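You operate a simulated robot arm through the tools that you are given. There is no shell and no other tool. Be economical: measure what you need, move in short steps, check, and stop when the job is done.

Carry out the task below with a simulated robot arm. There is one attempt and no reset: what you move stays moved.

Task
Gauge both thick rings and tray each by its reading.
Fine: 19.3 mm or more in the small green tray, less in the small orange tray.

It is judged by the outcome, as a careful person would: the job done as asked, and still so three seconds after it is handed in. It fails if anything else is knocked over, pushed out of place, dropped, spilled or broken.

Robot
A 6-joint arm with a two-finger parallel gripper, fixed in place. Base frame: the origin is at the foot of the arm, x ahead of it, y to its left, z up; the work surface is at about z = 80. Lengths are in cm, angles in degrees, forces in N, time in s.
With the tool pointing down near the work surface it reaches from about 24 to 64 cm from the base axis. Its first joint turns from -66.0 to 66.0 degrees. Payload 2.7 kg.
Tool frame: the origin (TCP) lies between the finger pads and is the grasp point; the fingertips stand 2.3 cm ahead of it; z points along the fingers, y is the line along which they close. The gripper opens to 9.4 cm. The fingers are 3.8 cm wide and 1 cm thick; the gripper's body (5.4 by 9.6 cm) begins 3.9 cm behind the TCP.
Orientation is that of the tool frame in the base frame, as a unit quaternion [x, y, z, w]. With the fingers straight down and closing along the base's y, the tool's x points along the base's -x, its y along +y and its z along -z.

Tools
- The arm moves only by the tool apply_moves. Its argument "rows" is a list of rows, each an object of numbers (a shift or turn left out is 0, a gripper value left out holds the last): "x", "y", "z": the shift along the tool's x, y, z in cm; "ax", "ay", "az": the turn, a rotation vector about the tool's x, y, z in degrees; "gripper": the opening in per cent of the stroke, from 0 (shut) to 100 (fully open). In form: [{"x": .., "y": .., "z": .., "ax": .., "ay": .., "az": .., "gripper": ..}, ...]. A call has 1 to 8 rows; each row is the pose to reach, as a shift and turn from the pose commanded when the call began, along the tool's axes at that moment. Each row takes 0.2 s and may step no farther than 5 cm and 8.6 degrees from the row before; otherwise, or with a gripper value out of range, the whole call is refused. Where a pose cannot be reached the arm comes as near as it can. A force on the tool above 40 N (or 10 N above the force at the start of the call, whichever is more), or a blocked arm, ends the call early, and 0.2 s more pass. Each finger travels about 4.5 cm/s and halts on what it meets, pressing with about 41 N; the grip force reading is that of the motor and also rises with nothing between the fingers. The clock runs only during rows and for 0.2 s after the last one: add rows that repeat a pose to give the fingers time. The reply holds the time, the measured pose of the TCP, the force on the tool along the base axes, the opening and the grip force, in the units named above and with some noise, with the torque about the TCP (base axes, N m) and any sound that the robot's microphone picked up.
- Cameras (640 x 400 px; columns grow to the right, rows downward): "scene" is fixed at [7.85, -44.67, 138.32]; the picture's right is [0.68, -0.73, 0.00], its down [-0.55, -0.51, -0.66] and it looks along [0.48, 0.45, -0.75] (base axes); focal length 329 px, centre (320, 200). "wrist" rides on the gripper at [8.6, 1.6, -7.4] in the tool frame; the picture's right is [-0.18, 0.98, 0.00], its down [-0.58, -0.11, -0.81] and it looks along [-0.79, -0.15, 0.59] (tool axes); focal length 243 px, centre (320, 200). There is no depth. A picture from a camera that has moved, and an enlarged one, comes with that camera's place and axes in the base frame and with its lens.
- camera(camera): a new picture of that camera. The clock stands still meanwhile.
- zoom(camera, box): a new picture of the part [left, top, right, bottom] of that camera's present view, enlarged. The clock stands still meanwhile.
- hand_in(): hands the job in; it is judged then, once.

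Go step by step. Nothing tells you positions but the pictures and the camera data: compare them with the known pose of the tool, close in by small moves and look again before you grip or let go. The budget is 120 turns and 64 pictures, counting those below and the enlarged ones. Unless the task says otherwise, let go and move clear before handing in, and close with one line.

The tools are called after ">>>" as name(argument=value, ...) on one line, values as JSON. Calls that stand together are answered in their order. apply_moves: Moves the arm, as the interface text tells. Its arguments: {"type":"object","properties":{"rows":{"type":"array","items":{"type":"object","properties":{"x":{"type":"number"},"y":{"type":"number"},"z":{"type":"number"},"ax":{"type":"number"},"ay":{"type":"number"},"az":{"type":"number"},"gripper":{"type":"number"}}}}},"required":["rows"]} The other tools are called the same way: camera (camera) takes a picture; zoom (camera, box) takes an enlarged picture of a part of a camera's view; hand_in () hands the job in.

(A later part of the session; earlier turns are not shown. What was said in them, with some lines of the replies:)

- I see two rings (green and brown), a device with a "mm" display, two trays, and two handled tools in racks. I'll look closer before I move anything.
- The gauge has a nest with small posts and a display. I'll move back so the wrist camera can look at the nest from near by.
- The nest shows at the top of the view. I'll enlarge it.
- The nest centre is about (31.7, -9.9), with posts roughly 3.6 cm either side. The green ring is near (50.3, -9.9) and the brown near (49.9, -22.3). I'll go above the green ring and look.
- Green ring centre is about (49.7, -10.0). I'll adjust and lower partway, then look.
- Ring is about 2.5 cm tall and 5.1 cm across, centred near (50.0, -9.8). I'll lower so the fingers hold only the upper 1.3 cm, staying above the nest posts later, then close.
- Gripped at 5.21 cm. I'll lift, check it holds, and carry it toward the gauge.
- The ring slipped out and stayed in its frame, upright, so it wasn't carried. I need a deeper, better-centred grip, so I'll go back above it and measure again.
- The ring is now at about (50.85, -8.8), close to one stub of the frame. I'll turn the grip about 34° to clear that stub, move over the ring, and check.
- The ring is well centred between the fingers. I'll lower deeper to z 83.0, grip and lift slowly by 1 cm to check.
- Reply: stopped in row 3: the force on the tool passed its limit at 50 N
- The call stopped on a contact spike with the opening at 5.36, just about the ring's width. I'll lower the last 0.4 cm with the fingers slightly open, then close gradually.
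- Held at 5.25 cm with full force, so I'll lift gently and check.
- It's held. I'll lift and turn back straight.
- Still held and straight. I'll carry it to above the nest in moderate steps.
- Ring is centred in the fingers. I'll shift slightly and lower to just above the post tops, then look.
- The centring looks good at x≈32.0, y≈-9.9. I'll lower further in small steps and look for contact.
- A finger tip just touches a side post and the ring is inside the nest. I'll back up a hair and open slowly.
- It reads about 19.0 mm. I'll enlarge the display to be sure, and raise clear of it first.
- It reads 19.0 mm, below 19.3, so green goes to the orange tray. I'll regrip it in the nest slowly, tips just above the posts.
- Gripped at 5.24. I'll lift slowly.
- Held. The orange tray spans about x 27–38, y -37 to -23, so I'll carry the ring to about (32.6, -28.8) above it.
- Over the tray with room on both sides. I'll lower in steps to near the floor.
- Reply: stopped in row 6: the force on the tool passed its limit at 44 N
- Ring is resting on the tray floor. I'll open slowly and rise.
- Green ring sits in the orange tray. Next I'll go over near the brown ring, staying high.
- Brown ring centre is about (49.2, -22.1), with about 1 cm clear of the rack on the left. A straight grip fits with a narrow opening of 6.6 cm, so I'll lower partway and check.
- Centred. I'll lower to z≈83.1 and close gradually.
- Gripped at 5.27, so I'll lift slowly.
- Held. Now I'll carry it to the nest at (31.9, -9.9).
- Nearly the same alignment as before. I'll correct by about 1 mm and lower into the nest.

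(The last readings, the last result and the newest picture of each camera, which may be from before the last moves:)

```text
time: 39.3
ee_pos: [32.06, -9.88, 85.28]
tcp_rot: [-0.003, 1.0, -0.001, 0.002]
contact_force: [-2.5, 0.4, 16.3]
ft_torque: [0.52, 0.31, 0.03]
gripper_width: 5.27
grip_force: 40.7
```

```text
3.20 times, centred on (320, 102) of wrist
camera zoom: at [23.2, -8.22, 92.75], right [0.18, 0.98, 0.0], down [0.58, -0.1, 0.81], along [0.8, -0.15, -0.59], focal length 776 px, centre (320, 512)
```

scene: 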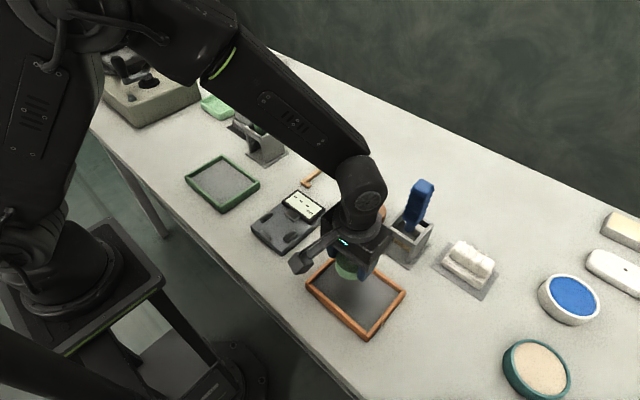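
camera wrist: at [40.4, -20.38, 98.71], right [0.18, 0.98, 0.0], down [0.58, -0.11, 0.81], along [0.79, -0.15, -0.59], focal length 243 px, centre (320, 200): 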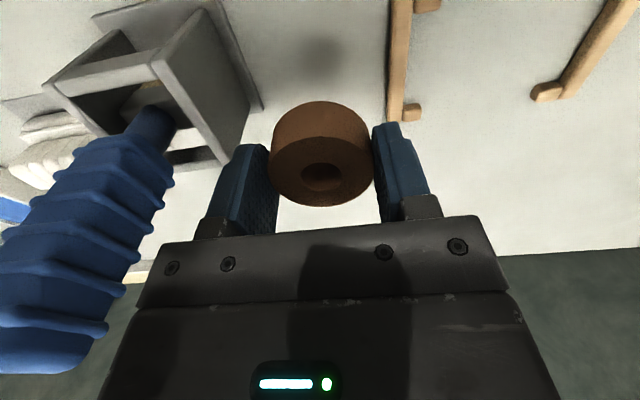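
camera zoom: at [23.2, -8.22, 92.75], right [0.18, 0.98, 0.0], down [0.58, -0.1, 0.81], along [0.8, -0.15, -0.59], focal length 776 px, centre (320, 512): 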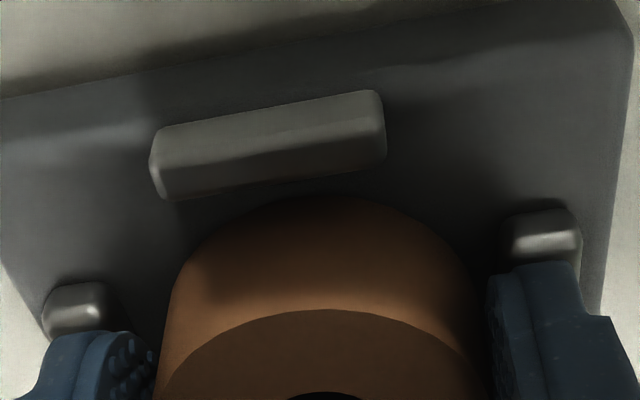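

In the nest with a light touch on a post. I'll back up slightly, ease toward centre, and open slowly.

>>> apply_moves(rows=[{"z": -0.15}, {"x": 0.12, "y": -0.03, "z": -0.15}, {"x": 0.12, "y": -0.03, "z": -0.15, "gripper": 56}, {"x": 0.12, "y": -0.03, "z": -0.15, "gripper": 59}, {"x": 0.12, "y": -0.03, "z": -0.15, "gripper": 64}, {"x": 0.12, "y": -0.03, "z": -0.15, "gripper": 72}, {"x": 0.12, "y": -0.03, "z": -2}, {"x": 0.12, "y": -0.03, "z": -5}])

>>> apply_moves(rows=[{"z": -1}, {"z": -1}])

>>> zoom(camera="wrist", box=[220, 0, 420, 200])

```text
time: 41.1
ee_pos: [31.82, -9.99, 90.3]
tcp_rot: [-0.003, 1.0, -0.001, 0.0]
contact_force: [0.6, 0.5, 0.3]
ft_torque: [-0.02, -0.02, 0.0]
gripper_width: 6.78
grip_force: 0.0
```

```text
time: 41.7
ee_pos: [31.91, -9.9, 91.22]
tcp_rot: [-0.002, 1.0, -0.001, 0.002]
contact_force: [0.3, 0.2, -0.4]
ft_torque: [0.02, 0.04, 0.01]
gripper_width: 6.8
grip_force: 0.1
```

```text
2.00 times, centred on (320, 100) of wrist
camera zoom: at [23.12, -8.25, 98.71], right [0.18, 0.98, 0.0], down [0.58, -0.11, 0.81], along [0.79, -0.15, -0.59], focal length 485 px, centre (320, 400)
```

zoom: 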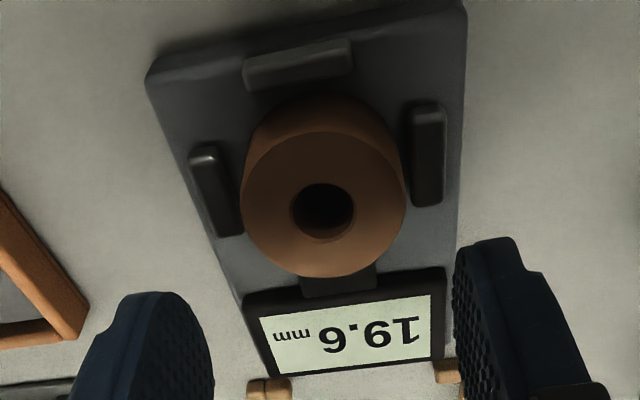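

It reads something like 19.6, upside down in this view. I'll confirm it upright with the scene camera.

>>> zoom(camera="scene", box=[250, 180, 330, 250])

```text
5.71 times, centred on (290, 215) of scene
camera zoom: at [7.85, -44.67, 138.32], right [0.68, -0.73, 0.0], down [-0.55, -0.51, -0.66], along [0.48, 0.45, -0.75], focal length 1882 px, centre (491, 114)
```

zoom: 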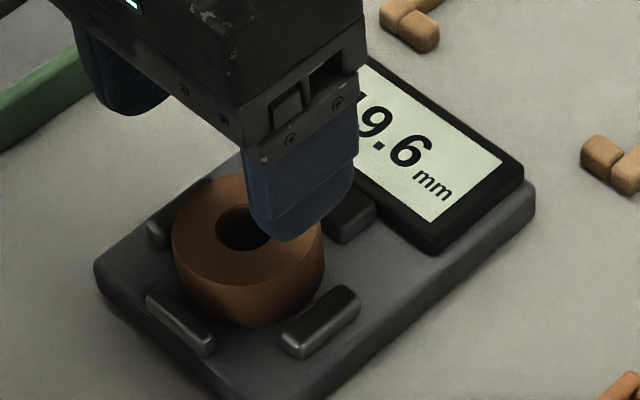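

It's 19.6 mm, so brown goes in the green tray. I'll regrip the same way.

>>> apply_moves(rows=[{"x": 0.08, "y": 0.08, "z": 2.5}, {"x": 0.08, "y": 0.08, "z": 4.8}, {"x": 0.08, "y": 0.08, "z": 5.7}, {"x": 0.08, "y": 0.08, "z": 5.9}, {"x": 0.08, "y": 0.08, "z": 5.9, "gripper": 62}, {"x": 0.08, "y": 0.08, "z": 5.9, "gripper": 57}, {"x": 0.08, "y": 0.08, "z": 5.9, "gripper": 53}, {"x": 0.08, "y": 0.08, "z": 5.9, "gripper": 40}])

```text
time: 43.5
ee_pos: [31.82, -9.76, 85.3]
tcp_rot: [-0.002, 1.0, -0.001, 0.001]
contact_force: [-0.8, -0.5, 1.3]
ft_torque: [0.0, 0.02, -0.02]
gripper_width: 5.25
grip_force: 40.6
```

>>> apply_moves(rows=[{"z": -0.2}, {"z": -0.5}, {"z": -1}, {"z": -1.7}, {"z": -2.5}, {"z": -3.5}, {"z": -5}, {"z": -5.5}])

>>> apply_moves(rows=[{"x": -0.4, "y": 1.5}, {"x": -0.4, "y": 4.5}, {"x": -0.4, "y": 7.5}, {"x": -0.4, "y": 10.5}, {"x": -0.4, "y": 13.5}, {"x": -0.4, "y": 16.5}, {"x": -0.4, "y": 19.5}, {"x": -0.4, "y": 20.7}])

>>> camera(camera="wrist")

>>> camera(camera="scene")

```text
time: 45.3
ee_pos: [31.65, -9.89, 90.93]
tcp_rot: [-0.003, 1.0, -0.001, 0.001]
contact_force: [0.2, 0.6, -1.2]
ft_torque: [0.02, 0.0, 0.02]
gripper_width: 5.26
grip_force: 40.3
```

```text
time: 47.1
ee_pos: [31.94, 10.85, 90.92]
tcp_rot: [-0.002, 1.0, 0.0, 0.0]
contact_force: [0.1, 0.5, -1.7]
ft_torque: [0.03, -0.01, 0.05]
gripper_width: 5.27
grip_force: 40.9
```

```text
18 pictures are left
camera wrist: at [23.24, 12.55, 98.3], right [0.18, 0.98, 0.0], down [0.58, -0.11, 0.81], along [0.79, -0.15, -0.59], focal length 243 px, centre (320, 200)
```

wrist: 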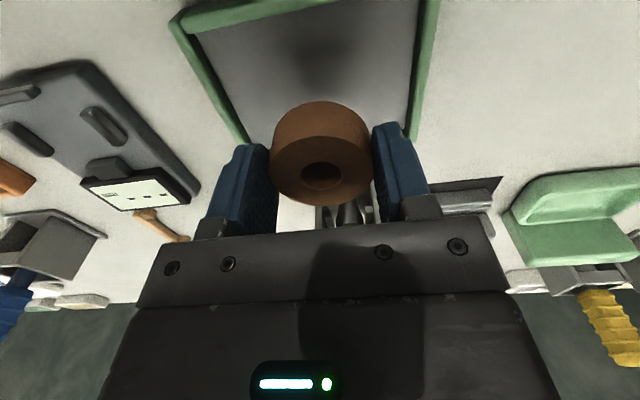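

```text
17 pictures are left
```

scene: 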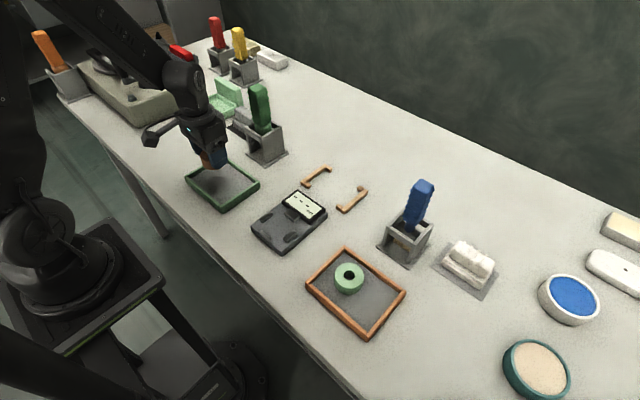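

The brown ring is centred over the green tray. I'll lower it.

>>> apply_moves(rows=[{"z": 2}, {"z": 4}, {"z": 5.3}, {"z": 5.8}, {"z": 6.1}, {"z": 6.3}, {"z": 6.5}])

>>> zoom(camera="scene", box=[150, 120, 290, 230])

```text
time: 48.7
ee_pos: [31.91, 10.95, 84.51]
tcp_rot: [-0.001, 1.0, -0.001, 0.001]
contact_force: [-2.1, -1.7, 9.8]
ft_torque: [0.07, -0.01, 0.03]
gripper_width: 5.24
grip_force: 41.4
stopped in row 7: the force on the tool passed its limit at 47 N (the readings are from after the stop); the commanded pose is now the measured one
```

```text
3.64 times, centred on (220, 175) of scene
camera zoom: at [7.84, -44.67, 138.32], right [0.68, -0.73, 0.0], down [-0.55, -0.51, -0.66], along [0.48, 0.45, -0.75], focal length 1198 px, centre (684, 291)
```

zoom: 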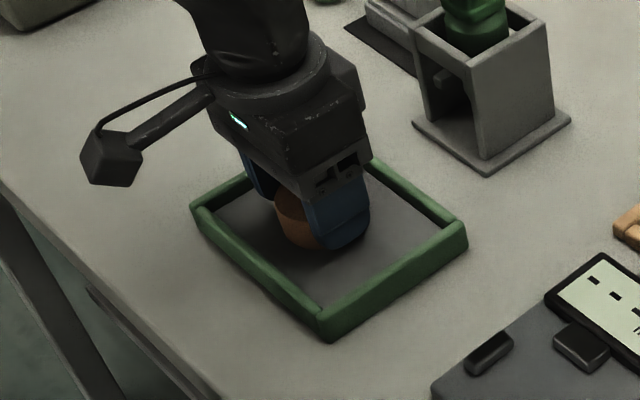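

The ring rests on the tray floor, so I'll release slowly and rise.

>>> apply_moves(rows=[{"gripper": 55}, {"gripper": 58}, {"gripper": 61}, {"gripper": 66}, {"z": -0.5, "gripper": 66}, {"z": -2, "gripper": 66}, {"z": -5, "gripper": 66}, {"z": -9, "gripper": 70}])

>>> apply_moves(rows=[{"x": -4, "z": -3}, {"x": -8, "z": -5}, {"x": -8, "z": -5}])

>>> camera(camera="scene")

>>> camera(camera="wrist")

```text
time: 50.5
ee_pos: [32.19, 10.82, 93.6]
tcp_rot: [-0.002, 1.0, 0.0, 0.001]
contact_force: [-0.5, -0.8, 0.1]
ft_torque: [-0.01, -0.04, -0.01]
gripper_width: 6.58
grip_force: 0.0
```

```text
time: 51.3
ee_pos: [40.01, 10.86, 98.54]
tcp_rot: [-0.003, 1.0, -0.001, 0.001]
contact_force: [0.2, 0.3, 0.5]
ft_torque: [-0.02, 0.01, -0.01]
gripper_width: 6.58
grip_force: 0.1
```

```text
15 pictures are left
```

scene: 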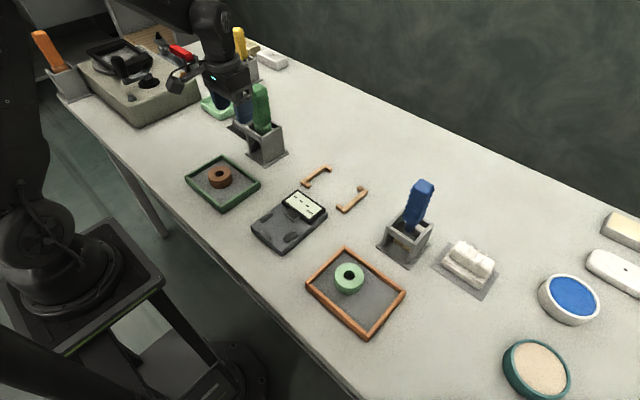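

```text
14 pictures are left
camera wrist: at [31.39, 12.54, 105.99], right [0.18, 0.98, 0.0], down [0.58, -0.11, 0.81], along [0.8, -0.15, -0.59], focal length 243 px, centre (320, 200)
```

wrist: 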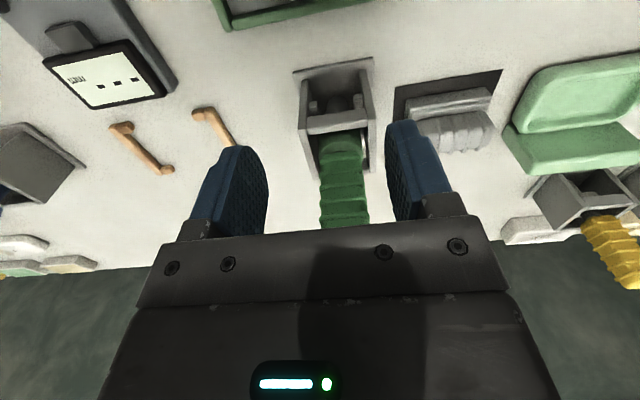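

Both rings lie flat in their trays, the gauge is empty and everything else is in place. I'm handing in.

>>> hand_in()

```text
The job is handed in.
```

Both rings are gauged and trayed: the green ring read 19.0 mm and is in the orange tray, and the brown ring read 19.6 mm and is in the green tray. The green ring slipped from my first grip and moved about 1.5 cm inside its bracket frame, but nothing else was disturbed.
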